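You operate a simulated robot arm through the tools that you are given. There is no shell and no other tool.

You run a simulated two-armed robot. Do the job below in one go: nothing can be reset, and whatever is moved stays where it is left.

Task
Wipe up the spill on the top of the end table with the grey rag there and put it back.

The check looks at the end state, three seconds after you hand in, the way a careful person would. Anything else that was tipped, shoved, dropped, spilled or broken makes it a failure.

Robot
Two 7-joint arms with two-finger parallel grippers on one trunk, on a base that drives. Base frame: it is fixed to the floor where the robot stands at the start and does not move with it; the origin is under the middle of the robot, x ahead of it, y to its left, z up. Units: m, rad, N and s.
The left shoulder is at the start at [0.07, 0.134, 1.001], the right one opposite. With the tool pointing down near the work surface each hand reaches from about 0.1 to 0.64 m from the robot's upright axis, wherever it stands, measured 20 degrees to its own side. Places, roughly: grey rag [-2.25, 2, 0.75]. Payload 1.57 kg a hand.
The TCP of each hand is the grasp point between the finger pads, 0.03 m short of the fingertips. In the tool frame z runs along the fingers and y along their closing line. The gripper opens to 0.08 m. The fingers are 0.017 m wide and 0.012 m thick; the gripper's body (0.04 by 0.082 m) begins 0.08 m behind the TCP.
Orientation is told as [roll, pitch, yaw] about the base's x, y, z axes, in that order, counted from this pose: with the fingers straight down and closing along the base's y, the tool's x points along the base's -x, its y along +y and its z along -z.

Tools
- The arms move only by the tool servo_tool. It takes "left_deltas", "right_deltas" or both (then of equal length, played together; a hand with none holds still); each is a list that holds one entry, the list of rows, each a list of 7 numbers: the shift along the tool's x, y, z in m, then the turn, a rotation vector about the tool's x, y, z in rad, then the finger opening in m, from 0 to 0.08. In form: [[[tx, ty, tz, ax, ay, az, grip], ...]]. A call has 1 to 20 rows; each row shifts and turns the commanded pose from where the row before left it, along the tool's axes as they then stand. Rows are played at 5 a second. More than 0.05 m and 0.15 rad between two rows, or a gripper value outside its range, and nothing of the call is played. Where a pose cannot be reached the arm comes as near as it can. A force on the tool above 40 N (or 10 N above the force at the start of the call, whichever is more), or a blocked arm, ends the call early, and 0.2 s more pass. Each finger travels about 0.153 m/s and halts on what it meets, pressing with about 23 N; the grip force reading is that of the motor and also rises with nothing between the fingers. The clock runs only during rows and for 0.2 s after the last one: add rows that do not move to give the fingers time. The reply holds the time, the measured pose of the TCP, the force on the tool along the base axes, the opening and the grip force, in the units named above and with some noise, with the torque about the TCP (base axes, N m) and any sound that the robot's microphone picked up.
- Cameras (640 x 400 px; columns grow to the right, rows downward): "scene" is now at [0.1383, -0.0006, 1.2245]; the picture's right is [-0.02, -1.00, 0.00], its down [-0.62, 0.01, -0.78] and it looks along [0.78, -0.01, -0.62] (base axes); focal length 261 px, centre (320, 200). "left" rides on the left gripper at [0.072, 0.007, -0.122] in its tool frame; the picture's right is [-0.09, 1.00, 0.00], its down [-0.84, -0.08, -0.54] and it looks along [-0.54, -0.05, 0.84] (tool axes); focal length 238 px, centre (320, 200). "right" rides on the right gripper at [0.072, -0.007, -0.122] in its tool frame; the picture's right is [0.09, 1.00, 0.00], its down [-0.84, 0.08, -0.54] and it looks along [-0.54, 0.05, 0.84] (tool axes); focal length 238 px, centre (320, 200). There is no depth. A picture from a camera that has moved, and an enlarged one, comes with that camera's place and axes in the base frame and with its lens.
- camera(camera): a new picture of that camera. No time passes.
- raise_lower(by): slides the trunk up (or, below 0, down) by that many m; the arms and the scene camera ride with it, the base frame stays. It gives what a move gives, with no picture.
- roll_base(legs): drives the robot by 1 to 6 legs, each [ahead, left, turn to the left] in m, m and rad, along the robot's own axes; the way and the turn of a leg run together, so that a leg with both is an arc; at most 1.5 m and 3.142 rad a leg. The arms and the cameras ride along, it lands a little off, and it stops where it bumps. It gives what a move gives.
- pan_tilt(pan, tilt): turns the head with the scene camera to pan (to the left, within 1.501 rad either way) and tilt (down, from -0.506 to 1.204), counted from straight ahead of the robot. It gives what a move gives.
- enlarge(camera, box): a new picture of the part [left, top, right, bottom] of that camera's present view, enlarged. No time passes.
- hand_in(): hands the job in; it is judged then, once.

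Places have to be worked out from the pictures, the camera data and where the tool is seen. Open the grippers and draw the arms clear of the work before you hand the job in, unless the task says otherwise.

The tools are called after "Emit:" as name(argument=value, ...) on one line, values as JSON. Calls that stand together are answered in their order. servo_tool: Moves the arms, as the interface text tells. Its arguments: {"type":"object","properties":{"left_deltas":{"type":"array","items":{"type":"array","items":{"type":"array","items":{"type":"number"}}}},"right_deltas":{"type":"array","items":{"type":"array","items":{"type":"array","items":{"type":"number"}}}}},"required":[]} The other tools are called the same way: raise_lower (by) slides the trunk up or down; roll_base (legs) drives the base; pan_tilt (pan, tilt) turns the head that bears the scene camera; camera (camera) takes a picture; enlarge (camera, box) takes an enlarged picture of a part of a camera's view; hand_in () hands the job in.

At the start:

```text
t: 0.0
left_eef_pos: [0.515, 0.1614, 0.9344]
left_orientation: [0.001, -0.001, 0.003]
left_force: [-0.2, 0.7, 0.5]
left_ft_torque: [-0.02, 0.01, 0.0]
left_finger_gap: 0.0798
left_finger_force: 0.0
right_eef_pos: [0.4578, -0.1668, 0.9224]
right_orientation: [0.0, 0.0, 0.001]
right_force: [-0.5, -1.2, -0.2]
right_ft_torque: [0.0, -0.02, 0.01]
right_finger_gap: 0.0801
right_finger_force: 0.1
trunk travel left (down, up): [-0.575, 0.365]
robot x, y, heading: [0.0022, 0.0, 0.001]
head pan, tilt: [-0.016, 0.674]
```

scene: 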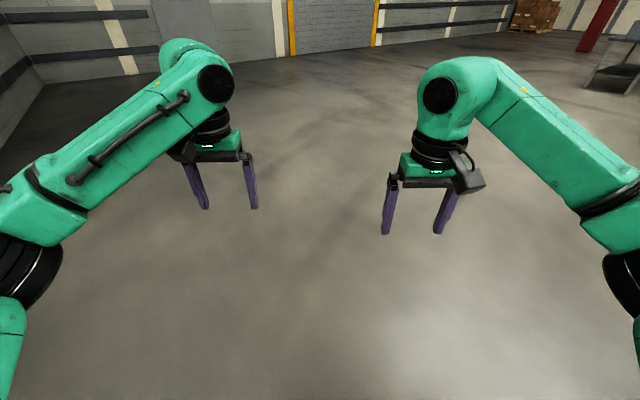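
right: 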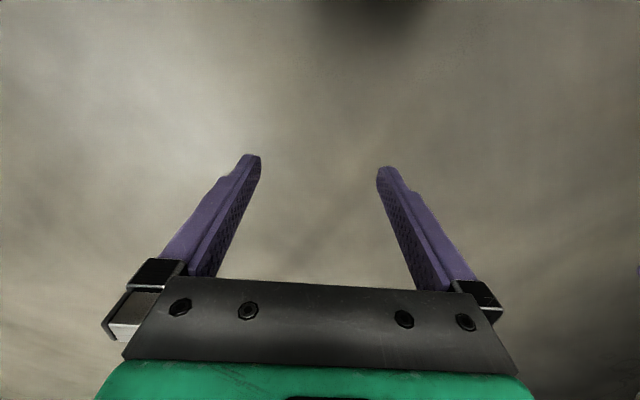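
left: 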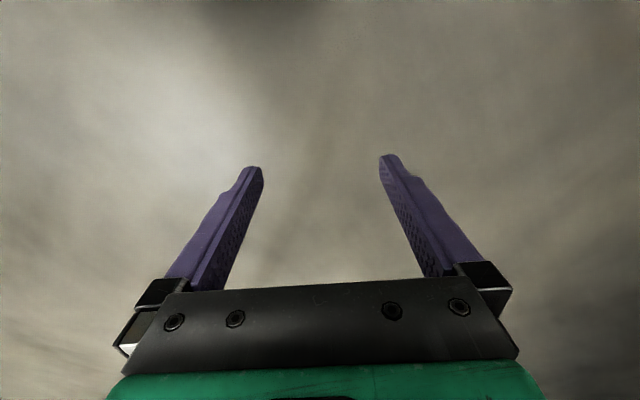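

The start pictures show only floor ahead; the rag is told to be behind and to the left, around [-2.25, 2, 0.75]. I turn the head to the left first to see what lies on the way.

Emit:
pan_tilt(pan=1.5, tilt=0.4)

Emit:
camera(camera="scene")

```text
t: 1.6
left_eef_pos: [0.5163, 0.1611, 0.9334]
left_orientation: [0.0, 0.001, 0.001]
left_force: [-0.6, 0.2, -0.3]
left_ft_torque: [0.02, -0.01, 0.0]
left_finger_gap: 0.08
left_finger_force: 0.0
right_eef_pos: [0.4575, -0.1655, 0.9218]
right_orientation: [0.0, -0.002, 0.001]
right_force: [-0.4, 0.2, -0.2]
right_ft_torque: [-0.01, 0.0, 0.0]
right_finger_gap: 0.0799
right_finger_force: 0.2
trunk travel left (down, up): [-0.575, 0.365]
robot x, y, heading: [0.0012, -0.0003, 0.0]
head pan, tilt: [1.499, 0.4]
```

```text
taken
camera scene: at [0.0591, 0.0932, 1.2491], right [1.0, -0.07, 0.0], down [-0.03, -0.39, -0.92], along [0.07, 0.92, -0.39], focal length 261 px, centre (320, 200)
```

scene: 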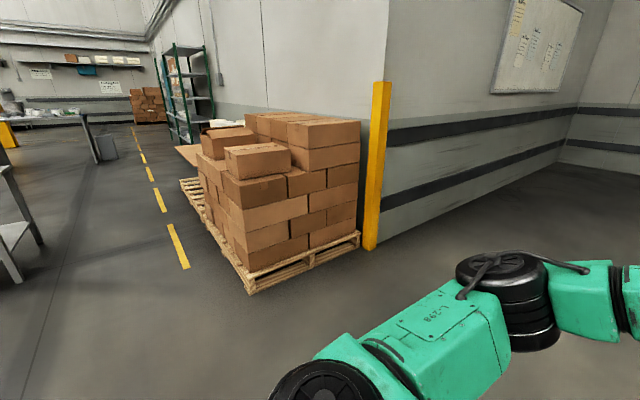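

A pallet stack stands to the left with its near corner at about (-0.3, 1.47), and a table leg shows at the left edge at about (-2.0, 1.7). The area around me is free, so I turn the base on the spot to the left by 2.4 rad and look toward the table.

Emit:
roll_base(legs=[[0, 0, 2.4]])

Emit:
pan_tilt(pan=0.0, tilt=0.35)

Emit:
camera(camera="scene")

```text
t: 7.6
left_eef_pos: [-0.481, 0.2435, 0.9347]
left_orientation: [0.002, -0.001, 2.369]
left_force: [-0.5, 0.0, -0.1]
left_ft_torque: [0.03, 0.01, 0.03]
left_finger_gap: 0.0799
left_finger_force: 0.1
right_eef_pos: [-0.2109, 0.4385, 0.9226]
right_orientation: [0.0, 0.0, 2.368]
right_force: [-0.9, -0.4, 0.4]
right_ft_torque: [0.02, 0.02, -0.02]
right_finger_gap: 0.0802
right_finger_force: 0.1
trunk travel left (down, up): [-0.575, 0.365]
robot x, y, heading: [-0.0002, 0.001, 2.368]
head pan, tilt: [1.499, 0.4]
```

```text
t: 9.2
left_eef_pos: [-0.482, 0.2446, 0.934]
left_orientation: [-0.001, 0.001, 2.37]
left_force: [-0.3, -0.8, -0.2]
left_ft_torque: [0.01, 0.01, -0.03]
left_finger_gap: 0.0799
left_finger_force: 0.0
right_eef_pos: [-0.2106, 0.4384, 0.922]
right_orientation: [0.001, 0.0, 2.37]
right_force: [-0.2, 0.5, 0.0]
right_ft_torque: [-0.01, -0.02, 0.0]
right_finger_gap: 0.0799
right_finger_force: 0.0
trunk travel left (down, up): [-0.575, 0.365]
robot x, y, heading: [-0.0006, 0.002, 2.362]
head pan, tilt: [0.0, 0.351]
```

```text
taken
camera scene: at [-0.1006, 0.1008, 1.2537], right [0.7, 0.72, 0.0], down [0.25, -0.24, -0.94], along [-0.67, 0.66, -0.34], focal length 261 px, centre (320, 200)
```

scene: 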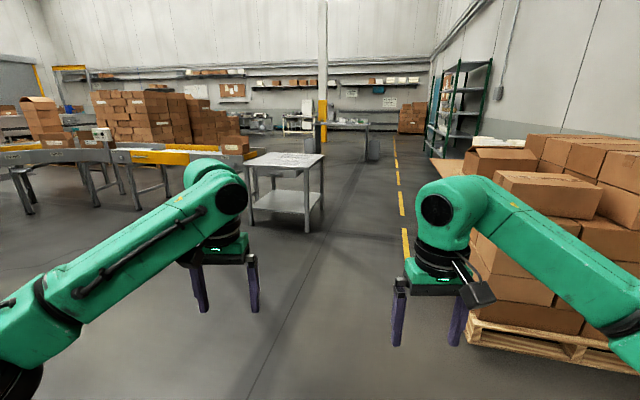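

The small two-shelf table stands ahead at roughly column 285, row 160. I enlarge it to find the rag and the spill.

Emit:
enlarge(camera="scene", box=[220, 130, 348, 210])

```text
5.00 times, centred on (284, 170) of scene
camera zoom: at [-0.1006, 0.1008, 1.2537], right [0.7, 0.72, 0.0], down [0.25, -0.24, -0.94], along [-0.67, 0.66, -0.34], focal length 1303 px, centre (500, 350)
```

zoom: 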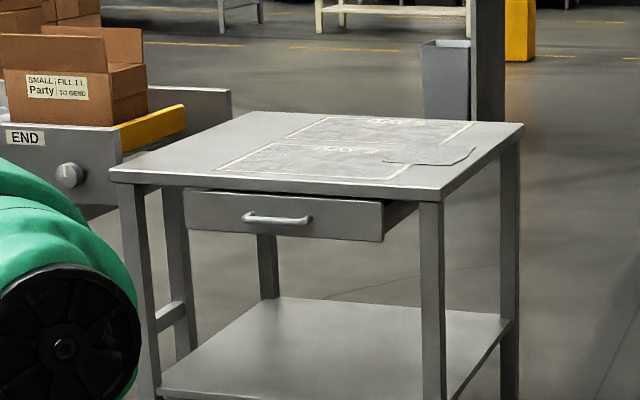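

The table top holds two outlined, labelled areas and a flat grey thing at its right rim; with the top at about z 0.75 its corners come out near (-2.28, 1.24), (-1.72, 1.55), (-2.09, 2.13), (-2.65, 1.79). I drive 1.0 m closer and look again with the camera tilted lower.

Emit:
roll_base(legs=[[1.0, 0, 0.0]])

Emit:
pan_tilt(pan=0.0, tilt=0.5)

Emit:
camera(camera="scene")

```text
t: 14.5
left_eef_pos: [-1.2016, 0.9864, 0.9346]
left_orientation: [-0.001, 0.001, 2.343]
left_force: [-0.5, -0.1, 0.9]
left_ft_torque: [0.01, 0.01, -0.01]
left_finger_gap: 0.0801
left_finger_force: 0.1
right_eef_pos: [-0.9266, 1.173, 0.9213]
right_orientation: [0.0, -0.003, 2.34]
right_force: [0.1, -0.4, 0.0]
right_ft_torque: [0.0, 0.02, -0.02]
right_finger_gap: 0.0799
right_finger_force: 0.1
trunk travel left (down, up): [-0.575, 0.365]
robot x, y, heading: [-0.7293, 0.7276, 2.345]
head pan, tilt: [0.0, 0.351]
```

```text
t: 15.2
left_eef_pos: [-1.202, 0.9849, 0.9349]
left_orientation: [0.0, 0.001, 2.341]
left_force: [0.6, 0.5, -0.3]
left_ft_torque: [-0.03, -0.03, 0.01]
left_finger_gap: 0.0799
left_finger_force: 0.1
right_eef_pos: [-0.9266, 1.1729, 0.9226]
right_orientation: [-0.001, 0.0, 2.343]
right_force: [0.2, 0.4, 0.0]
right_ft_torque: [-0.03, -0.01, 0.01]
right_finger_gap: 0.0798
right_finger_force: 0.1
trunk travel left (down, up): [-0.575, 0.365]
robot x, y, heading: [-0.7276, 0.7267, 2.342]
head pan, tilt: [0.0, 0.499]
```

```text
taken
camera scene: at [-0.8239, 0.8311, 1.24], right [0.72, 0.7, 0.0], down [0.33, -0.34, -0.88], along [-0.61, 0.63, -0.48], focal length 261 px, centre (320, 200)
```

scene: 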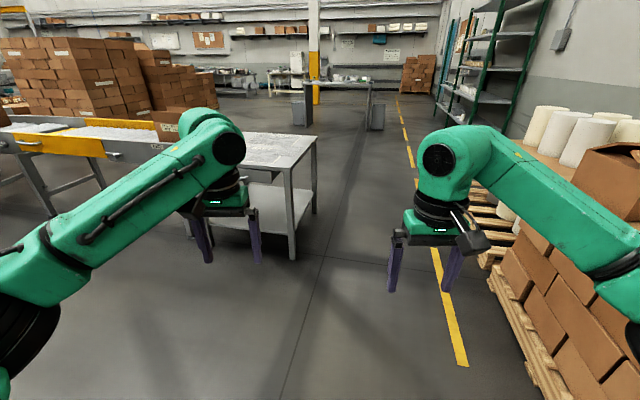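

Comparing both views, the table top seems to lie nearer z 0.69, with the front-right corner near (-1.92, 1.72). I turn a little to the left to bring the table between the arms, drive 0.65 m nearer and raise the trunk for a steeper view.

Emit:
roll_base(legs=[[0, 0, 0.21], [0.6, 0, 0]])

Emit:
raise_lower(by=0.3)

Emit:
pan_tilt(pan=0.0, tilt=0.65)

Emit:
camera(camera="scene")

```text
t: 19.4
left_eef_pos: [-1.7405, 1.2116, 0.9345]
left_orientation: [0.0, 0.001, 2.554]
left_force: [-1.2, 0.8, 0.5]
left_ft_torque: [-0.01, 0.0, -0.03]
left_finger_gap: 0.0799
left_finger_force: 0.1
right_eef_pos: [-1.5087, 1.4508, 0.9225]
right_orientation: [0.0, 0.001, 2.553]
right_force: [0.3, 0.2, -0.2]
right_ft_torque: [0.01, 0.0, 0.02]
right_finger_gap: 0.0802
right_finger_force: 0.1
trunk travel left (down, up): [-0.575, 0.365]
robot x, y, heading: [-1.2174, 1.0579, 2.554]
head pan, tilt: [0.0, 0.499]
```

```text
t: 22.4
left_eef_pos: [-1.7397, 1.2116, 1.2343]
left_orientation: [0.001, 0.0, 2.553]
left_force: [0.1, 0.1, 0.0]
left_ft_torque: [-0.05, 0.01, 0.02]
left_finger_gap: 0.0802
left_finger_force: 0.1
right_eef_pos: [-1.51, 1.4511, 1.2225]
right_orientation: [0.0, 0.0, 2.552]
right_force: [-0.2, -0.3, -0.4]
right_ft_torque: [0.0, -0.01, -0.02]
right_finger_gap: 0.0803
right_finger_force: 0.1
trunk travel left (down, up): [-0.875, 0.065]
robot x, y, heading: [-1.2231, 1.0618, 2.553]
head pan, tilt: [0.0, 0.499]
```

```text
t: 23.1
left_eef_pos: [-1.7392, 1.2108, 1.2343]
left_orientation: [0.0, 0.001, 2.554]
left_force: [0.3, -0.2, -0.9]
left_ft_torque: [0.03, -0.02, 0.0]
left_finger_gap: 0.0798
left_finger_force: 0.0
right_eef_pos: [-1.51, 1.4514, 1.2227]
right_orientation: [-0.001, 0.0, 2.551]
right_force: [-0.7, 0.1, -0.7]
right_ft_torque: [0.01, 0.01, -0.02]
right_finger_gap: 0.0801
right_finger_force: 0.2
trunk travel left (down, up): [-0.875, 0.065]
robot x, y, heading: [-1.2225, 1.0552, 2.553]
head pan, tilt: [0.0, 0.649]
```

```text
taken
camera scene: at [-1.334, 1.1362, 1.5266], right [0.56, 0.83, 0.0], down [0.5, -0.34, -0.8], along [-0.66, 0.44, -0.6], focal length 261 px, centre (320, 200)
```

scene: 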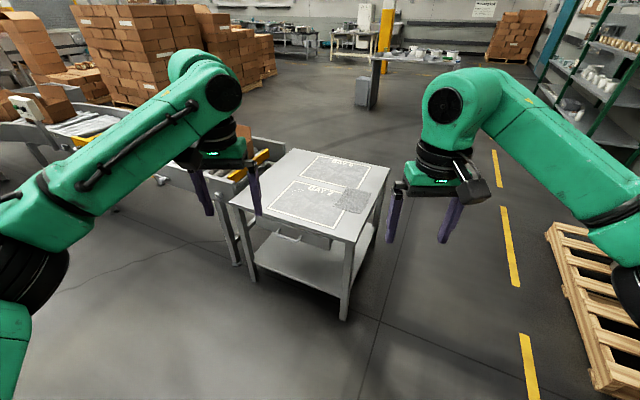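

Now the whole table is seen between the arms, with the rag lying over the corner of an outlined area. I enlarge the top to make out the spill, the rag and the labels.

Emit:
enlarge(camera="scene", box=[230, 140, 390, 240])

Emit:
enlarge(camera="scene", box=[264, 150, 376, 220])

```text
4.00 times, centred on (310, 190) of scene
camera zoom: at [-1.334, 1.1362, 1.5266], right [0.56, 0.83, 0.0], down [0.5, -0.34, -0.8], along [-0.66, 0.44, -0.6], focal length 1042 px, centre (360, 240)
```

zoom: 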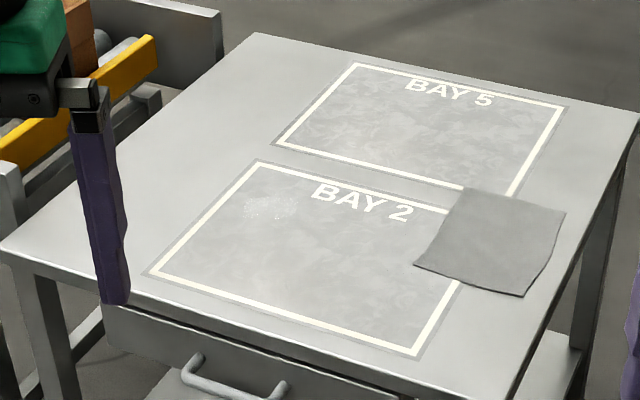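

```text
5.71 times, centred on (320, 185) of scene
camera zoom: at [-1.334, 1.1362, 1.5266], right [0.56, 0.83, 0.0], down [0.5, -0.34, -0.8], along [-0.66, 0.44, -0.6], focal length 1489 px, centre (320, 286)
```

zoom: 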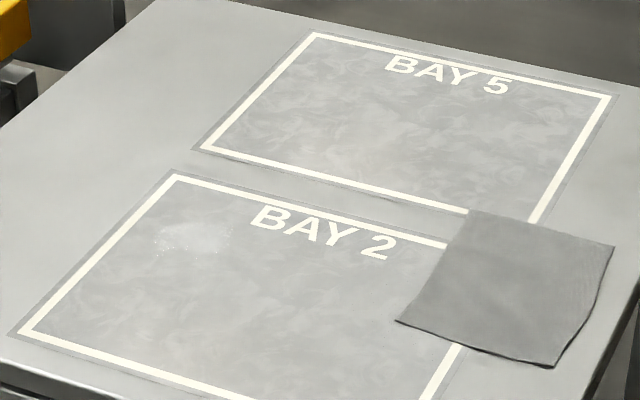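

The rag (about 0.15 by 0.19 m) lies flat around (-2.16, 1.90) and a small faint whitish patch around (-2.38, 1.69) in BAY 2 looks like the spill; the table top is at about z 0.69 and turned by 30 degrees. Before going nearer I look down to see how far the robot's own base sticks out.

Emit:
pan_tilt(pan=0.0, tilt=1.2)

Emit:
camera(camera="scene")

Emit:
camera(camera="left")

Emit:
camera(camera="right")

```text
t: 24.1
left_eef_pos: [-1.7382, 1.2123, 1.2353]
left_orientation: [-0.001, -0.001, 2.552]
left_force: [-0.2, -0.1, -0.7]
left_ft_torque: [-0.03, 0.0, -0.02]
left_finger_gap: 0.0798
left_finger_force: 0.0
right_eef_pos: [-1.5082, 1.451, 1.2231]
right_orientation: [-0.001, 0.001, 2.551]
right_force: [-1.0, -0.1, -1.1]
right_ft_torque: [-0.02, 0.03, -0.03]
right_finger_gap: 0.0801
right_finger_force: 0.1
trunk travel left (down, up): [-0.875, 0.065]
robot x, y, heading: [-1.2195, 1.06, 2.548]
head pan, tilt: [0.0, 1.201]
```

```text
taken
camera scene: at [-1.3082, 1.1189, 1.4863], right [0.56, 0.83, 0.0], down [0.77, -0.52, -0.36], along [-0.3, 0.2, -0.93], focal length 261 px, centre (320, 200)
```

scene: 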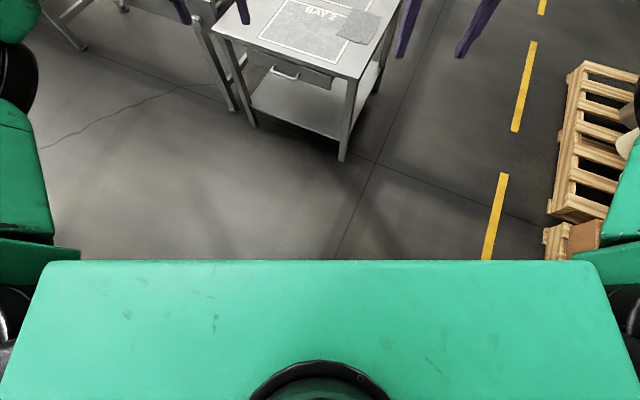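

```text
taken
camera left: at [-1.6848, 1.1652, 1.3562], right [-0.63, -0.78, 0.0], down [-0.65, 0.53, 0.54], along [-0.42, 0.34, -0.84], focal length 238 px, centre (320, 200)
```

left: 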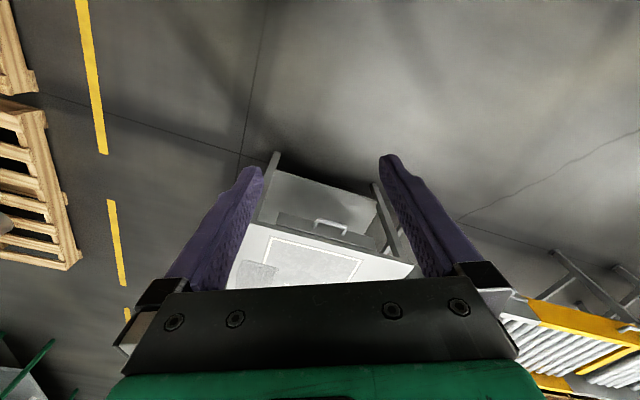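

```text
taken
camera right: at [-1.4467, 1.4162, 1.3444], right [-0.48, -0.88, 0.0], down [-0.74, 0.4, 0.54], along [-0.48, 0.26, -0.84], focal length 238 px, centre (320, 200)
```

right: 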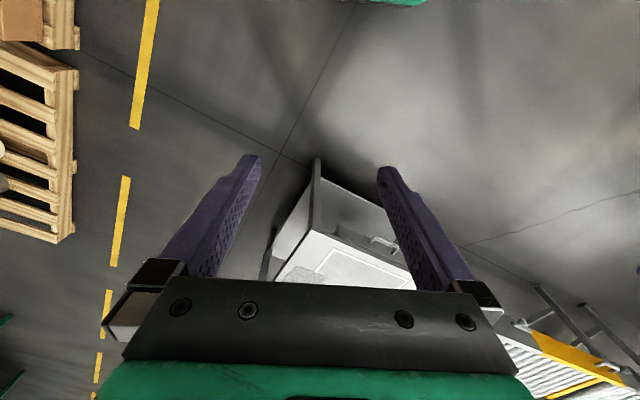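

The torso hides the base in this view; the right hand's camera shows just a green bit of it at its top rim, around 0.22 m ahead of the axis. I tilt the right hand back by 0.6 rad so its camera sees the base footprint.

Emit:
servo_tool(right_deltas=[[[0, 0, 0, 0, 0.15, 0, 0.08], [0, 0, 0, 0, 0.15, 0, 0.08], [0, 0, 0, 0, 0.15, 0, 0.08], [0, 0, 0, 0, 0.15, 0, 0.08], [0, 0, 0, 0, 0, 0, 0.08]]])

Emit:
camera(camera="right")

```text
t: 25.2
left_eef_pos: [-1.7409, 1.2128, 1.2341]
left_orientation: [0.0, -0.001, 2.555]
left_force: [0.4, -0.4, 0.5]
left_ft_torque: [0.01, 0.0, 0.01]
left_finger_gap: 0.0799
left_finger_force: 0.0
right_eef_pos: [-1.5023, 1.4469, 1.2162]
right_orientation: [0.005, 0.593, 2.553]
right_force: [-0.5, -0.1, 0.0]
right_ft_torque: [-0.01, 0.0, -0.05]
right_finger_gap: 0.0803
right_finger_force: 0.0
right hand out of reach, approached as far as the arm can: row 4
trunk travel left (down, up): [-0.875, 0.065]
robot x, y, heading: [-1.2228, 1.0613, 2.553]
head pan, tilt: [0.0, 1.201]
```

```text
taken
camera right: at [-1.5066, 1.4564, 1.3579], right [-0.49, -0.87, 0.05], down [-0.87, 0.49, -0.02], along [-0.01, -0.06, -1.0], focal length 238 px, centre (320, 200)
```

right: 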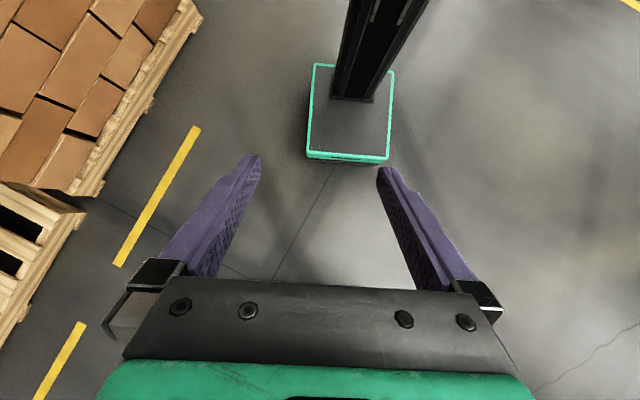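

The base is a square of about 0.4 m, so its front is about 0.2 m ahead of the axis. I level the right hand again and drive to a spot squarely before the table's front side, about 0.55 m from its edge, heading 2.094.

Emit:
servo_tool(right_deltas=[[[0, 0, 0, 0, -0.15, 0, 0.08], [0, 0, 0, 0, -0.15, 0, 0.08], [0, 0, 0, 0, -0.15, 0, 0.08], [0, 0, 0, 0, -0.143, 0, 0.08], [0, 0, 0, 0, 0, 0, 0.08]]])

Emit:
roll_base(legs=[[0.587, 0.432, 0], [0, 0, -0.459]])

Emit:
pan_tilt(pan=0.0, tilt=0.85)

Emit:
camera(camera="scene")

Emit:
camera(camera="right")

```text
t: 26.4
left_eef_pos: [-1.7396, 1.2103, 1.2345]
left_orientation: [0.0, -0.001, 2.552]
left_force: [0.9, 0.4, 0.1]
left_ft_torque: [-0.03, -0.02, -0.01]
left_finger_gap: 0.0802
left_finger_force: 0.0
right_eef_pos: [-1.5024, 1.4463, 1.2166]
right_orientation: [0.0, 0.006, 2.552]
right_force: [-0.4, -0.1, 0.0]
right_ft_torque: [0.0, 0.03, -0.03]
right_finger_gap: 0.0798
right_finger_force: 0.0
trunk travel left (down, up): [-0.875, 0.065]
robot x, y, heading: [-1.2216, 1.0591, 2.553]
head pan, tilt: [0.0, 1.201]
```

```text
t: 31.7
left_eef_pos: [-2.3354, 1.4037, 1.2341]
left_orientation: [-0.002, 0.002, 2.089]
left_force: [-0.1, 0.5, 0.3]
left_ft_torque: [-0.01, 0.02, 0.03]
left_finger_gap: 0.08
left_finger_force: 0.0
right_eef_pos: [-2.0189, 1.506, 1.2167]
right_orientation: [0.0, 0.007, 2.088]
right_force: [0.3, -0.7, -0.1]
right_ft_torque: [-0.01, -0.02, 0.01]
right_finger_gap: 0.0799
right_finger_force: 0.1
trunk travel left (down, up): [-0.875, 0.065]
robot x, y, heading: [-1.9411, 1.0356, 2.084]
head pan, tilt: [0.0, 1.201]
```

```text
t: 32.5
left_eef_pos: [-2.3348, 1.4031, 1.2348]
left_orientation: [0.001, 0.0, 2.089]
left_force: [-1.6, -0.2, -0.2]
left_ft_torque: [0.03, -0.01, -0.04]
left_finger_gap: 0.0802
left_finger_force: 0.1
right_eef_pos: [-2.0173, 1.5071, 1.2164]
right_orientation: [0.0, 0.007, 2.089]
right_force: [0.3, -0.4, 0.5]
right_ft_torque: [0.01, 0.03, 0.04]
right_finger_gap: 0.0798
right_finger_force: 0.0
trunk travel left (down, up): [-0.875, 0.065]
robot x, y, heading: [-1.9374, 1.0348, 2.089]
head pan, tilt: [0.0, 0.85]
```

```text
taken
camera scene: at [-2.0018, 1.1478, 1.5099], right [0.87, 0.49, 0.0], down [0.37, -0.65, -0.66], along [-0.33, 0.57, -0.75], focal length 261 px, centre (320, 200)
```

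scene: 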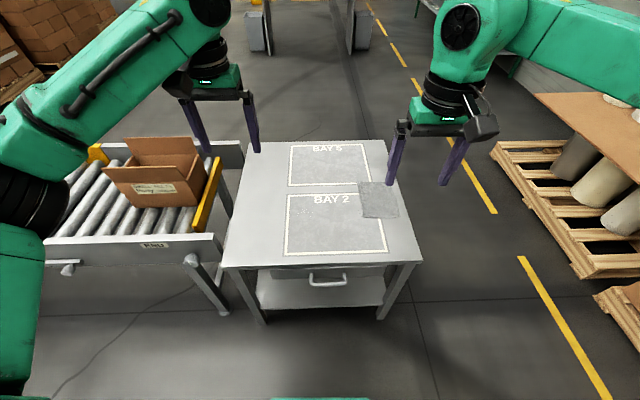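

```text
taken
camera right: at [-1.9778, 1.4475, 1.3391], right [-0.82, -0.57, 0.0], down [-0.48, 0.69, 0.54], along [-0.31, 0.44, -0.84], focal length 238 px, centre (320, 200)
```

right: 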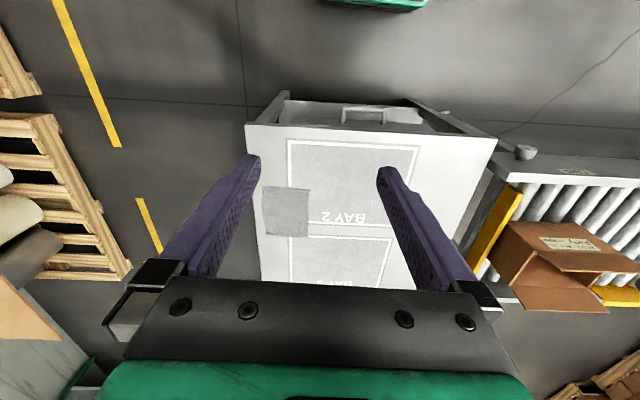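

I stand well placed, with an unobstructed view of the whole top. I enlarge both views of the spill and rag.

Emit:
enlarge(camera="scene", box=[216, 134, 424, 264])

Emit:
enlarge(camera="scene", box=[280, 180, 408, 260])

Emit:
enlarge(camera="right", box=[240, 120, 432, 240])

```text
3.08 times, centred on (320, 199) of scene
camera zoom: at [-2.0018, 1.1478, 1.5099], right [0.87, 0.49, 0.0], down [0.37, -0.65, -0.66], along [-0.33, 0.57, -0.75], focal length 802 px, centre (320, 203)
```

zoom: 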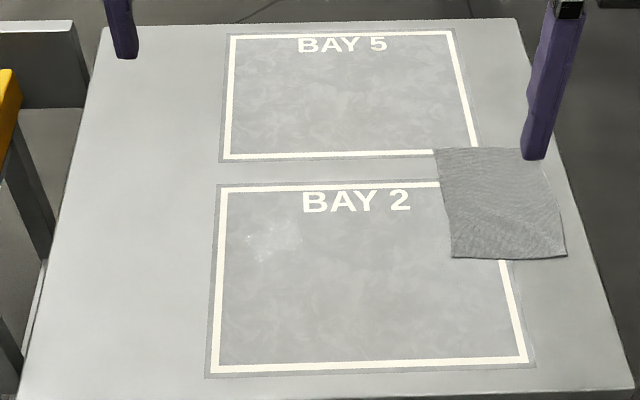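

```text
5.00 times, centred on (344, 220) of scene
camera zoom: at [-2.0018, 1.1478, 1.5099], right [0.87, 0.49, 0.0], down [0.37, -0.65, -0.66], along [-0.33, 0.57, -0.75], focal length 1303 px, centre (200, 100)
```

zoom: 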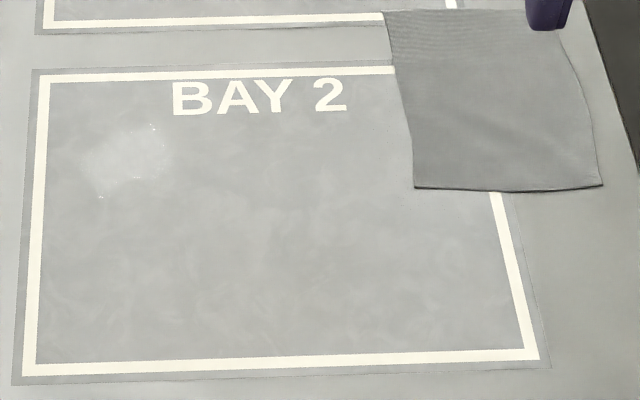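

```text
3.33 times, centred on (336, 180) of right
camera zoom: at [-1.9778, 1.4475, 1.3391], right [-0.82, -0.57, 0.0], down [-0.48, 0.69, 0.54], along [-0.31, 0.44, -0.84], focal length 794 px, centre (267, 267)
```

zoom: 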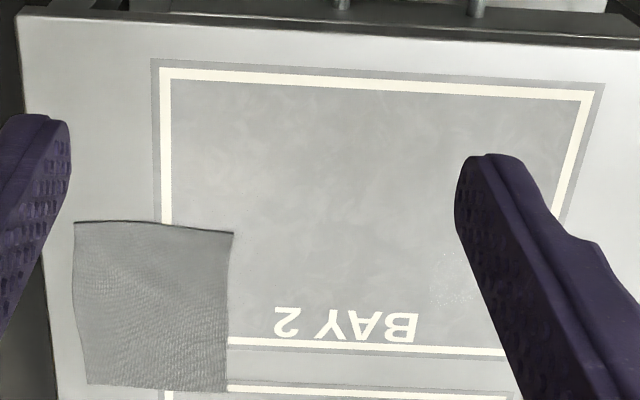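

Top at z≈0.70; in base coordinates the rag centre is at about (-2.151, 1.890), the spill a patch of about ±0.04 m at (-2.373, 1.682), and the front edge runs from (-2.487, 1.344) to (-1.917, 1.680), 0.54 m ahead of the axis. I drive 0.25 m ahead, keeping about 6 cm between base and table.

Emit:
roll_base(legs=[[0.25, 0, 0.008]])

Emit:
raise_lower(by=-0.25)

Emit:
pan_tilt(pan=0.0, tilt=1.1)

Emit:
camera(camera="scene")

Emit:
camera(camera="right")

Emit:
camera(camera="left")

```text
t: 34.4
left_eef_pos: [-2.4614, 1.6152, 1.2367]
left_orientation: [-0.001, -0.003, 2.095]
left_force: [0.1, 0.1, -0.3]
left_ft_torque: [0.05, 0.03, -0.01]
left_finger_gap: 0.0799
left_finger_force: 0.0
right_eef_pos: [-2.145, 1.7201, 1.2176]
right_orientation: [-0.001, 0.003, 2.092]
right_force: [0.4, 0.1, 0.2]
right_ft_torque: [-0.01, 0.02, 0.02]
right_finger_gap: 0.0801
right_finger_force: 0.2
trunk travel left (down, up): [-0.875, 0.065]
robot x, y, heading: [-2.0677, 1.2523, 2.096]
head pan, tilt: [0.0, 0.85]
```

```text
t: 37.0
left_eef_pos: [-2.4637, 1.6177, 0.9833]
left_orientation: [0.0, 0.0, 2.093]
left_force: [-0.4, -0.3, -0.4]
left_ft_torque: [0.0, -0.01, -0.04]
left_finger_gap: 0.0798
left_finger_force: 0.0
right_eef_pos: [-2.1456, 1.723, 0.9672]
right_orientation: [0.0, 0.007, 2.094]
right_force: [0.7, -0.2, 0.0]
right_ft_torque: [0.0, 0.01, 0.01]
right_finger_gap: 0.0797
right_finger_force: 0.0
trunk travel left (down, up): [-0.625, 0.315]
robot x, y, heading: [-2.0618, 1.2538, 2.099]
head pan, tilt: [0.0, 0.85]
```

```text
t: 37.7
left_eef_pos: [-2.4608, 1.6182, 0.9833]
left_orientation: [0.0, 0.001, 2.093]
left_force: [0.2, -0.6, -0.6]
left_ft_torque: [0.01, 0.01, 0.02]
left_finger_gap: 0.0803
left_finger_force: 0.0
right_eef_pos: [-2.1461, 1.7234, 0.9668]
right_orientation: [-0.001, 0.007, 2.095]
right_force: [-0.2, 0.8, 0.7]
right_ft_torque: [0.0, 0.0, -0.01]
right_finger_gap: 0.08
right_finger_force: 0.1
trunk travel left (down, up): [-0.625, 0.315]
robot x, y, heading: [-2.065, 1.2524, 2.095]
head pan, tilt: [0.0, 1.1]
```

```text
taken
camera scene: at [-2.1196, 1.3515, 1.2423], right [0.87, 0.5, 0.0], down [0.45, -0.77, -0.45], along [-0.23, 0.39, -0.89], focal length 261 px, centre (320, 200)
```

scene: 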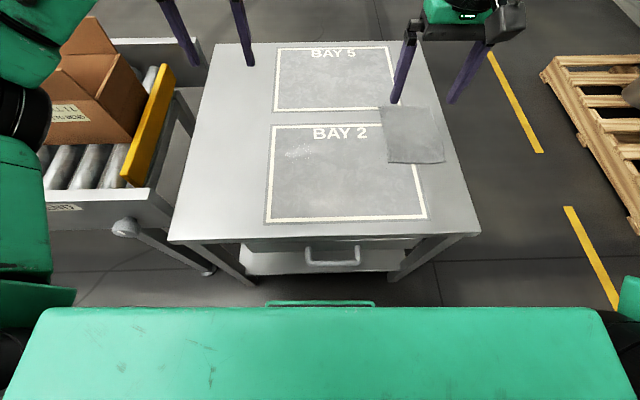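

```text
taken
camera right: at [-2.1052, 1.6644, 1.0892], right [-0.82, -0.58, 0.0], down [-0.49, 0.69, 0.54], along [-0.31, 0.44, -0.84], focal length 238 px, centre (320, 200)
```

right: 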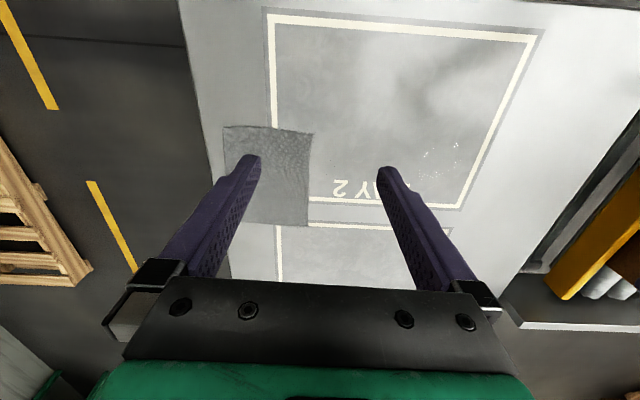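

```text
taken
camera left: at [-2.433, 1.5517, 1.1063], right [-0.91, -0.42, 0.0], down [-0.35, 0.76, 0.54], along [-0.23, 0.49, -0.84], focal length 238 px, centre (320, 200)
```

left: 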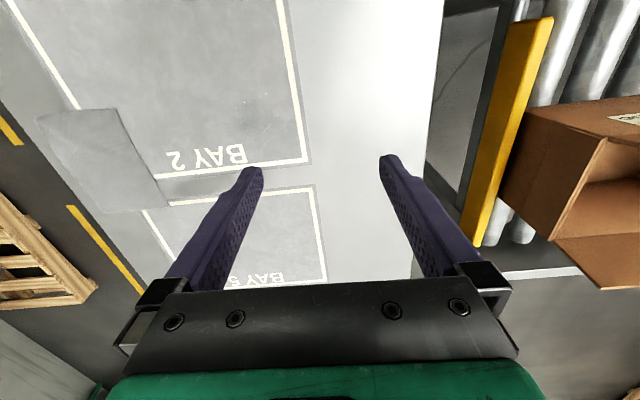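

The base front sits about 6 cm short of the table edge, nothing touched. I enlarge the spill and the rag in the present views.

Emit:
enlarge(camera="right", box=[380, 110, 492, 180])

Emit:
enlarge(camera="right", box=[208, 115, 336, 195])

Emit:
enlarge(camera="scene", box=[264, 100, 456, 220])

```text
5.71 times, centred on (436, 145) of right
camera zoom: at [-2.1052, 1.6644, 1.0892], right [-0.82, -0.58, 0.0], down [-0.49, 0.69, 0.54], along [-0.31, 0.44, -0.84], focal length 1362 px, centre (-343, 514)
```

zoom: 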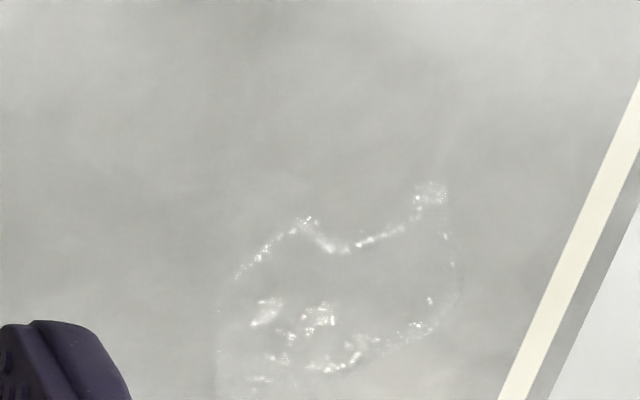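

```text
5.00 times, centred on (272, 155) of right
camera zoom: at [-2.1052, 1.6644, 1.0892], right [-0.82, -0.58, 0.0], down [-0.49, 0.69, 0.54], along [-0.31, 0.44, -0.84], focal length 1192 px, centre (560, 425)
```

zoom: 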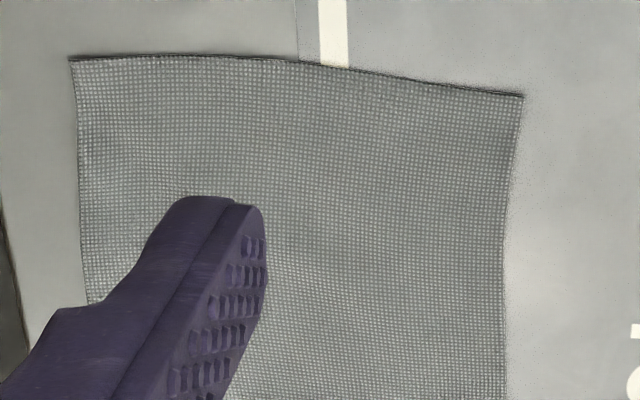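

```text
3.33 times, centred on (360, 160) of scene
camera zoom: at [-2.1196, 1.3515, 1.2423], right [0.87, 0.5, 0.0], down [0.45, -0.77, -0.45], along [-0.23, 0.39, -0.89], focal length 869 px, centre (187, 333)
```

zoom: 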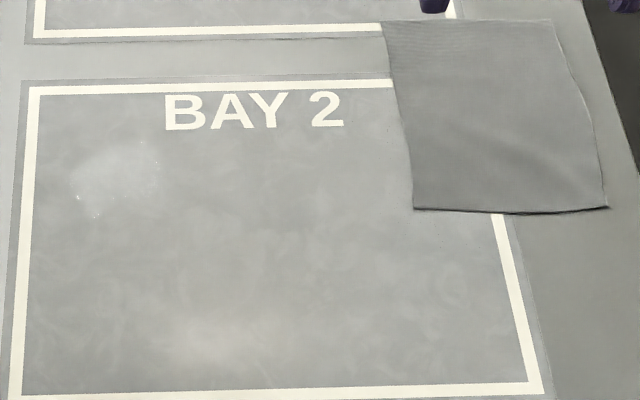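

The spill is a small clear puddle about 0.08 m across, centred near (-2.373, 1.680); the rag is a thin cloth centred near (-2.151, 1.888). I plan to press the open right-hand fingers on the rag and slide it; first I draw the left hand back and up out of the way.

Emit:
servo_tool(left_deltas=[[[0.04, 0.01, -0.03, 0, 0, 0, 0.08], [0.04, 0.015, -0.03, 0, 0, 0, 0.08], [0.04, 0.02, -0.03, 0, 0, 0, 0.08], [0.04, 0.02, -0.03, 0, 0, 0, 0.08], [0.04, 0.02, -0.03, 0, 0, 0, 0.08], [0.04, 0.015, -0.03, 0, 0, 0, 0.08], [0, 0, 0, 0, 0, 0, 0.08]]])

Emit:
camera(camera="scene")

```text
refused: row 1 steps farther than a row can; nothing moved
```

```text
taken
camera scene: at [-2.1196, 1.3515, 1.2423], right [0.87, 0.5, 0.0], down [0.45, -0.77, -0.45], along [-0.23, 0.39, -0.89], focal length 261 px, centre (320, 200)
```

scene: 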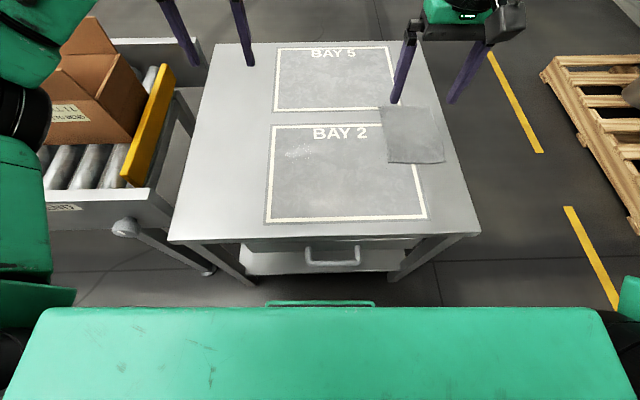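

The rows were longer than allowed (over 0.05 m) and nothing moved. I use smaller steps for the same left-hand retreat.

Emit:
servo_tool(left_deltas=[[[0.03, 0.01, -0.03, 0, 0, 0, 0.08], [0.03, 0.012, -0.03, 0, 0, 0, 0.08], [0.03, 0.014, -0.03, 0, 0, 0, 0.08], [0.03, 0.014, -0.03, 0, 0, 0, 0.08], [0.03, 0.014, -0.03, 0, 0, 0, 0.08], [0.03, 0.014, -0.02, 0, 0, 0, 0.08], [0.03, 0.01, -0.01, 0, 0, 0, 0.08], [0.03, 0.01, 0, 0, 0, 0, 0.08], [0, 0, 0, 0, 0, 0, 0.08]]])

Emit:
camera(camera="scene")

```text
t: 39.7
left_eef_pos: [-2.4159, 1.4056, 1.1348]
left_orientation: [0.0, 0.0, 2.095]
left_force: [-0.5, 1.2, -0.3]
left_ft_torque: [-0.01, 0.01, 0.01]
left_finger_gap: 0.0801
left_finger_force: 0.1
left hand out of reach, approached as far as the arm can: row 7, 8
right_eef_pos: [-2.1458, 1.7243, 0.9668]
right_orientation: [0.0, 0.008, 2.095]
right_force: [0.5, -0.8, -1.4]
right_ft_torque: [0.04, 0.0, 0.01]
right_finger_gap: 0.08
right_finger_force: 0.1
trunk travel left (down, up): [-0.625, 0.315]
robot x, y, heading: [-2.0634, 1.2502, 2.095]
head pan, tilt: [0.0, 1.1]
```

```text
taken
camera scene: at [-2.1193, 1.3516, 1.2423], right [0.87, 0.5, 0.0], down [0.45, -0.77, -0.45], along [-0.23, 0.39, -0.89], focal length 261 px, centre (320, 200)
```

scene: 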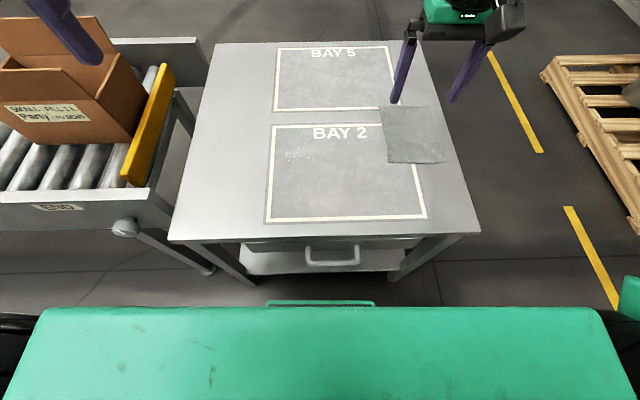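

The left hand is clear. Now I bring the right hand over the rag centre (TCP to about (-2.142, 1.875)) and down to TCP z 0.81, fingers open.

Emit:
servo_tool(right_deltas=[[[-0.032, -0.0196, 0, 0, 0, 0, 0.08], [-0.032, -0.0196, 0, 0, 0, 0, 0.08], [-0.032, -0.0196, 0, 0, 0, 0, 0.08], [-0.032, -0.0196, 0, 0, 0, 0, 0.08], [0, 0, 0.04, 0, 0, 0, 0.08], [0, 0, 0.04, 0, 0, 0, 0.08], [0, 0, 0.04, 0, 0, 0, 0.08], [0, 0, 0.04, 0, 0, 0, 0.08], [0, 0, 0, 0, 0, 0, 0.08], [0, 0, 0, 0, 0, 0, 0.08]]])

Emit:
camera(camera="right")

Emit:
camera(camera="scene")

```text
t: 41.9
left_eef_pos: [-2.4155, 1.4053, 1.135]
left_orientation: [0.0, 0.001, 2.094]
left_force: [-0.9, 0.2, -0.6]
left_ft_torque: [0.0, -0.01, 0.0]
left_finger_gap: 0.0799
left_finger_force: 0.1
right_eef_pos: [-2.1408, 1.8558, 0.8024]
right_orientation: [0.0, 0.007, 2.093]
right_force: [0.4, -0.5, 0.3]
right_ft_torque: [0.01, -0.02, 0.0]
right_finger_gap: 0.0798
right_finger_force: 0.0
right hand out of reach, approached as far as the arm can: row 4
trunk travel left (down, up): [-0.625, 0.315]
robot x, y, heading: [-2.0663, 1.2501, 2.094]
head pan, tilt: [0.0, 1.1]
```

```text
taken
camera right: at [-2.1006, 1.7968, 0.9249], right [-0.82, -0.58, 0.0], down [-0.49, 0.69, 0.54], along [-0.31, 0.44, -0.84], focal length 238 px, centre (320, 200)
```

right: 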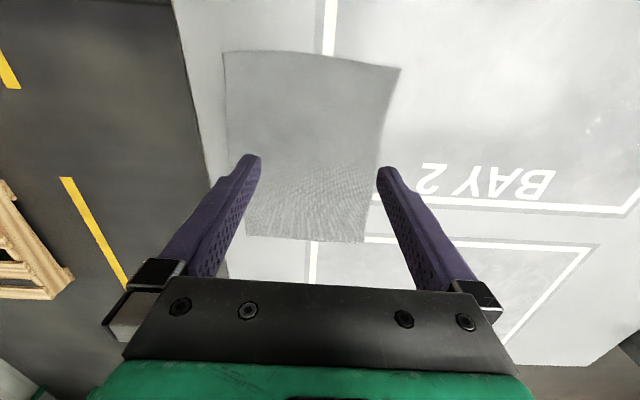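

```text
taken
camera scene: at [-2.1195, 1.3516, 1.2423], right [0.87, 0.5, 0.0], down [0.45, -0.77, -0.45], along [-0.23, 0.39, -0.89], focal length 261 px, centre (320, 200)
```

scene: 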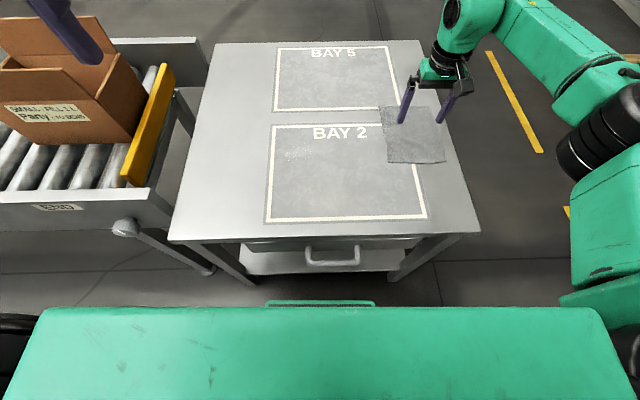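

TCP is at (-2.141, 1.856, 0.802), above the rag about 3.5 cm nearer than its middle, with both fingers over cloth; this is near the arm's reach limit, so I use the trunk to lower the hand straight down by 0.05 m (tips to about z 0.72).

Emit:
raise_lower(by=-0.05)

Emit:
camera(camera="right")

```text
t: 42.8
left_eef_pos: [-2.4158, 1.4067, 1.0851]
left_orientation: [0.0, 0.0, 2.094]
left_force: [0.0, 0.7, 0.8]
left_ft_torque: [-0.01, 0.02, -0.01]
left_finger_gap: 0.0799
left_finger_force: 0.1
right_eef_pos: [-2.1406, 1.8556, 0.7532]
right_orientation: [-0.001, 0.007, 2.094]
right_force: [0.6, 0.7, 0.4]
right_ft_torque: [0.02, -0.02, 0.0]
right_finger_gap: 0.0802
right_finger_force: 0.0
trunk travel left (down, up): [-0.575, 0.365]
robot x, y, heading: [-2.0661, 1.2546, 2.098]
head pan, tilt: [0.0, 1.1]
```

```text
taken
camera right: at [-2.1006, 1.7966, 0.8753], right [-0.82, -0.58, 0.0], down [-0.49, 0.69, 0.54], along [-0.31, 0.44, -0.84], focal length 238 px, centre (320, 200)
```

right: 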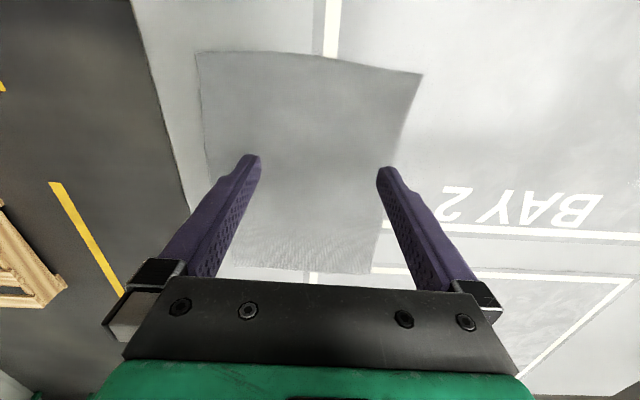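

The tips hover about 2 cm above the cloth, the left finger close to the cloth's left edge. I narrow the fingers to 0.055 m, shift 8 mm to the right and descend slowly, reading the force.

Emit:
servo_tool(right_deltas=[[[0, -0.008, 0, 0, -0.007, 0, 0.055], [0, 0, 0.005, 0, 0, 0, 0.055], [0, 0, 0.005, 0, 0, 0, 0.055], [0, 0, 0.004, 0, 0, 0, 0.055], [0, 0, 0, 0, 0, 0, 0.055]]])

Emit:
camera(camera="right")

```text
t: 44.0
left_eef_pos: [-2.4169, 1.4051, 1.0862]
left_orientation: [0.001, 0.0, 2.094]
left_force: [-0.2, 0.1, 0.1]
left_ft_torque: [-0.01, 0.0, 0.03]
left_finger_gap: 0.08
left_finger_force: 0.1
right_eef_pos: [-2.1337, 1.8602, 0.7388]
right_orientation: [0.0, 0.0, 2.093]
right_force: [0.1, -0.2, 0.3]
right_ft_torque: [-0.06, 0.04, 0.06]
right_finger_gap: 0.055
right_finger_force: 0.1
trunk travel left (down, up): [-0.575, 0.365]
robot x, y, heading: [-2.0667, 1.2554, 2.096]
head pan, tilt: [0.0, 1.1]
```

```text
taken
camera right: at [-2.0934, 1.7997, 0.8605], right [-0.82, -0.58, 0.0], down [-0.49, 0.69, 0.54], along [-0.31, 0.44, -0.84], focal length 238 px, centre (320, 200)
```

right: 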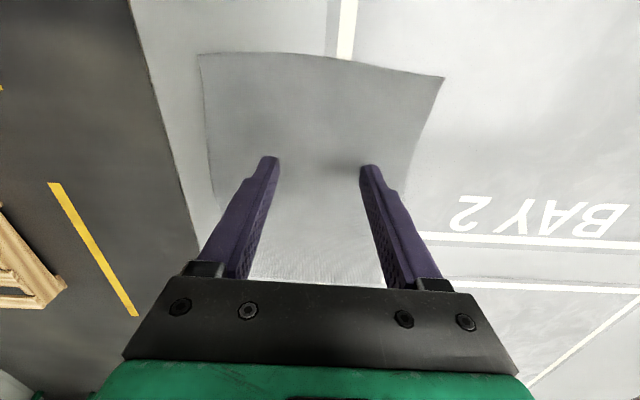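

No contact yet at tip height 0.709, and both tips are well within the cloth. I go on down in 2 mm steps.

Emit:
servo_tool(right_deltas=[[[0, 0, 0.002, 0, 0, 0, 0.055], [0, 0, 0.002, 0, 0, 0, 0.055], [0, 0, 0.002, 0, 0, 0, 0.055], [0, 0, 0, 0, 0, 0, 0.055]]])

```text
t: 45.0
left_eef_pos: [-2.4154, 1.4064, 1.0859]
left_orientation: [0.0, 0.0, 2.095]
left_force: [0.7, -1.0, 0.2]
left_ft_torque: [-0.02, 0.0, 0.04]
left_finger_gap: 0.0798
left_finger_force: 0.2
right_eef_pos: [-2.1346, 1.8597, 0.7323]
right_orientation: [0.0, -0.001, 2.095]
right_force: [-0.4, -0.5, 0.2]
right_ft_torque: [-0.03, 0.01, -0.03]
right_finger_gap: 0.0551
right_finger_force: 0.1
trunk travel left (down, up): [-0.575, 0.365]
robot x, y, heading: [-2.0661, 1.2506, 2.092]
head pan, tilt: [0.0, 1.1]
```

Still free at tip height 0.702. I continue in 2 mm steps.

Emit:
servo_tool(right_deltas=[[[0, 0, 0.002, 0, 0, 0, 0.055], [0, 0, 0.002, 0, 0, 0, 0.055], [0, 0, 0, 0, 0, 0, 0.055]]])

```text
t: 45.8
left_eef_pos: [-2.4167, 1.4059, 1.0849]
left_orientation: [0.002, 0.001, 2.094]
left_force: [0.4, -0.5, -0.4]
left_ft_torque: [-0.01, -0.02, -0.01]
left_finger_gap: 0.08
left_finger_force: 0.1
right_eef_pos: [-2.1341, 1.8591, 0.7287]
right_orientation: [0.0, 0.001, 2.095]
right_force: [-0.2, -0.1, 0.0]
right_ft_torque: [-0.03, 0.0, -0.02]
right_finger_gap: 0.0549
right_finger_force: 0.0
trunk travel left (down, up): [-0.575, 0.365]
robot x, y, heading: [-2.0673, 1.2522, 2.095]
head pan, tilt: [0.0, 1.1]
```

Emit:
camera(camera="right")

Emit:
enlarge(camera="right", box=[240, 120, 400, 220])

Emit:
enlarge(camera="scene", box=[360, 40, 488, 120])

```text
taken
camera right: at [-2.0931, 1.8, 0.8507], right [-0.82, -0.58, 0.0], down [-0.49, 0.69, 0.54], along [-0.31, 0.44, -0.84], focal length 238 px, centre (320, 200)
```

right: 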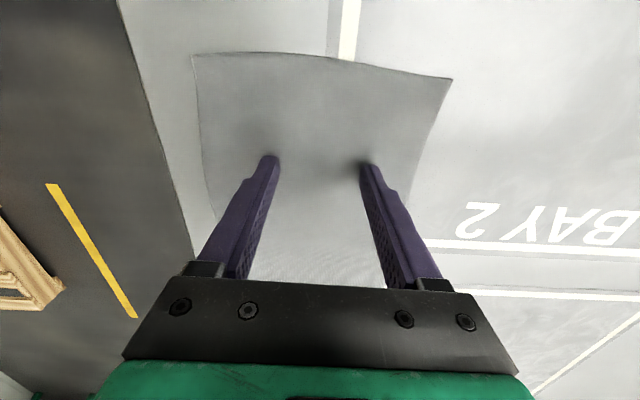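

```text
4.00 times, centred on (320, 170) of right
camera zoom: at [-2.0931, 1.8, 0.8507], right [-0.82, -0.58, 0.0], down [-0.49, 0.69, 0.54], along [-0.31, 0.44, -0.84], focal length 953 px, centre (320, 320)
```

zoom: 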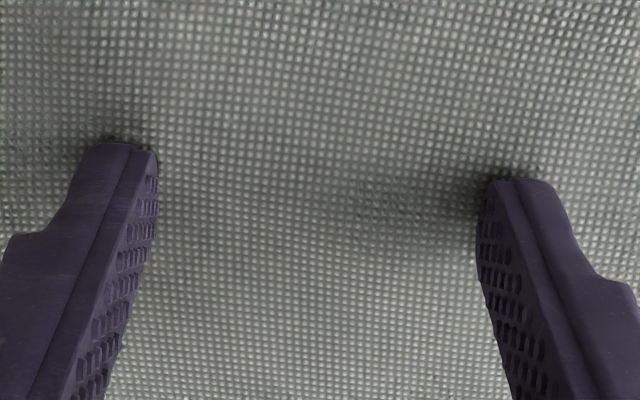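

```text
5.00 times, centred on (424, 80) of scene
camera zoom: at [-2.1196, 1.3514, 1.1923], right [0.87, 0.5, 0.0], down [0.45, -0.77, -0.45], along [-0.23, 0.39, -0.89], focal length 1303 px, centre (-200, 800)
```

zoom: 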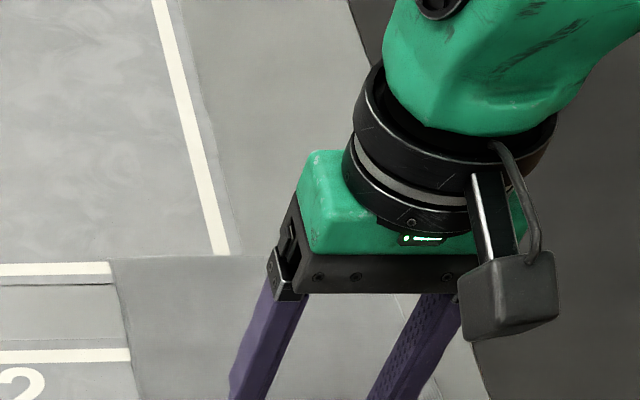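

The dark contact shadow at the tips shows they are within a few millimetres of the cloth. I lower further in 1.5 mm steps.

Emit:
servo_tool(right_deltas=[[[0, 0, 0.0015, 0, 0, 0, 0.055], [0, 0, 0.0015, 0, 0, 0, 0.055], [0, 0, 0, 0, 0, 0, 0.055]]])

```text
t: 46.6
left_eef_pos: [-2.4133, 1.4053, 1.0846]
left_orientation: [0.0, 0.0, 2.095]
left_force: [-0.1, 0.0, 0.0]
left_ft_torque: [0.0, 0.03, -0.01]
left_finger_gap: 0.0799
left_finger_force: 0.0
right_eef_pos: [-2.1345, 1.858, 0.7277]
right_orientation: [0.001, -0.004, 2.095]
right_force: [-0.4, 1.4, 7.7]
right_ft_torque: [0.06, -0.04, 0.01]
right_finger_gap: 0.0552
right_finger_force: 0.0
trunk travel left (down, up): [-0.575, 0.365]
robot x, y, heading: [-2.064, 1.2574, 2.094]
head pan, tilt: [0.0, 1.1]
```

Contact: 7.7 N at TCP z 0.728, so the surface is at about z 0.697. I drag 2 cm toward the spill and check whether the cloth comes along.

Emit:
servo_tool(right_deltas=[[[0.0012, 0.005, 0, 0, 0, 0, 0.055], [0.0012, 0.005, 0, 0, 0, 0, 0.055], [0.0012, 0.005, 0, 0, 0, 0, 0.055], [0.0012, 0.005, 0, 0, 0, 0, 0.055]]])

Emit:
camera(camera="right")

Emit:
camera(camera="scene")

```text
t: 47.6
left_eef_pos: [-2.4162, 1.4043, 1.0847]
left_orientation: [0.001, -0.001, 2.095]
left_force: [-0.8, 0.1, -0.5]
left_ft_torque: [0.02, 0.04, -0.01]
left_finger_gap: 0.0799
left_finger_force: 0.2
right_eef_pos: [-2.1492, 1.8455, 0.7278]
right_orientation: [0.0, 0.0, 2.094]
right_force: [1.8, 0.9, 12.3]
right_ft_torque: [-0.03, 0.03, -0.05]
right_finger_gap: 0.0545
right_finger_force: 0.0
trunk travel left (down, up): [-0.575, 0.365]
robot x, y, heading: [-2.0646, 1.2502, 2.095]
head pan, tilt: [0.0, 1.1]
```

```text
taken
camera right: at [-2.1078, 1.7847, 0.849], right [-0.82, -0.58, 0.0], down [-0.48, 0.68, 0.54], along [-0.31, 0.44, -0.84], focal length 238 px, centre (320, 200)
```

right: 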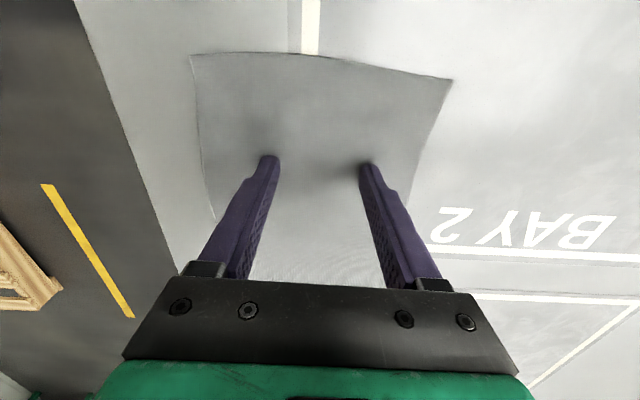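

```text
taken
camera scene: at [-2.1191, 1.3495, 1.1925], right [0.87, 0.5, 0.0], down [0.44, -0.77, -0.46], along [-0.23, 0.39, -0.89], focal length 261 px, centre (320, 200)
```

scene: 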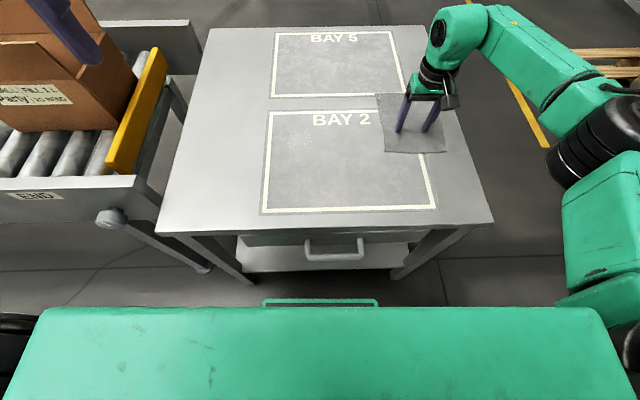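

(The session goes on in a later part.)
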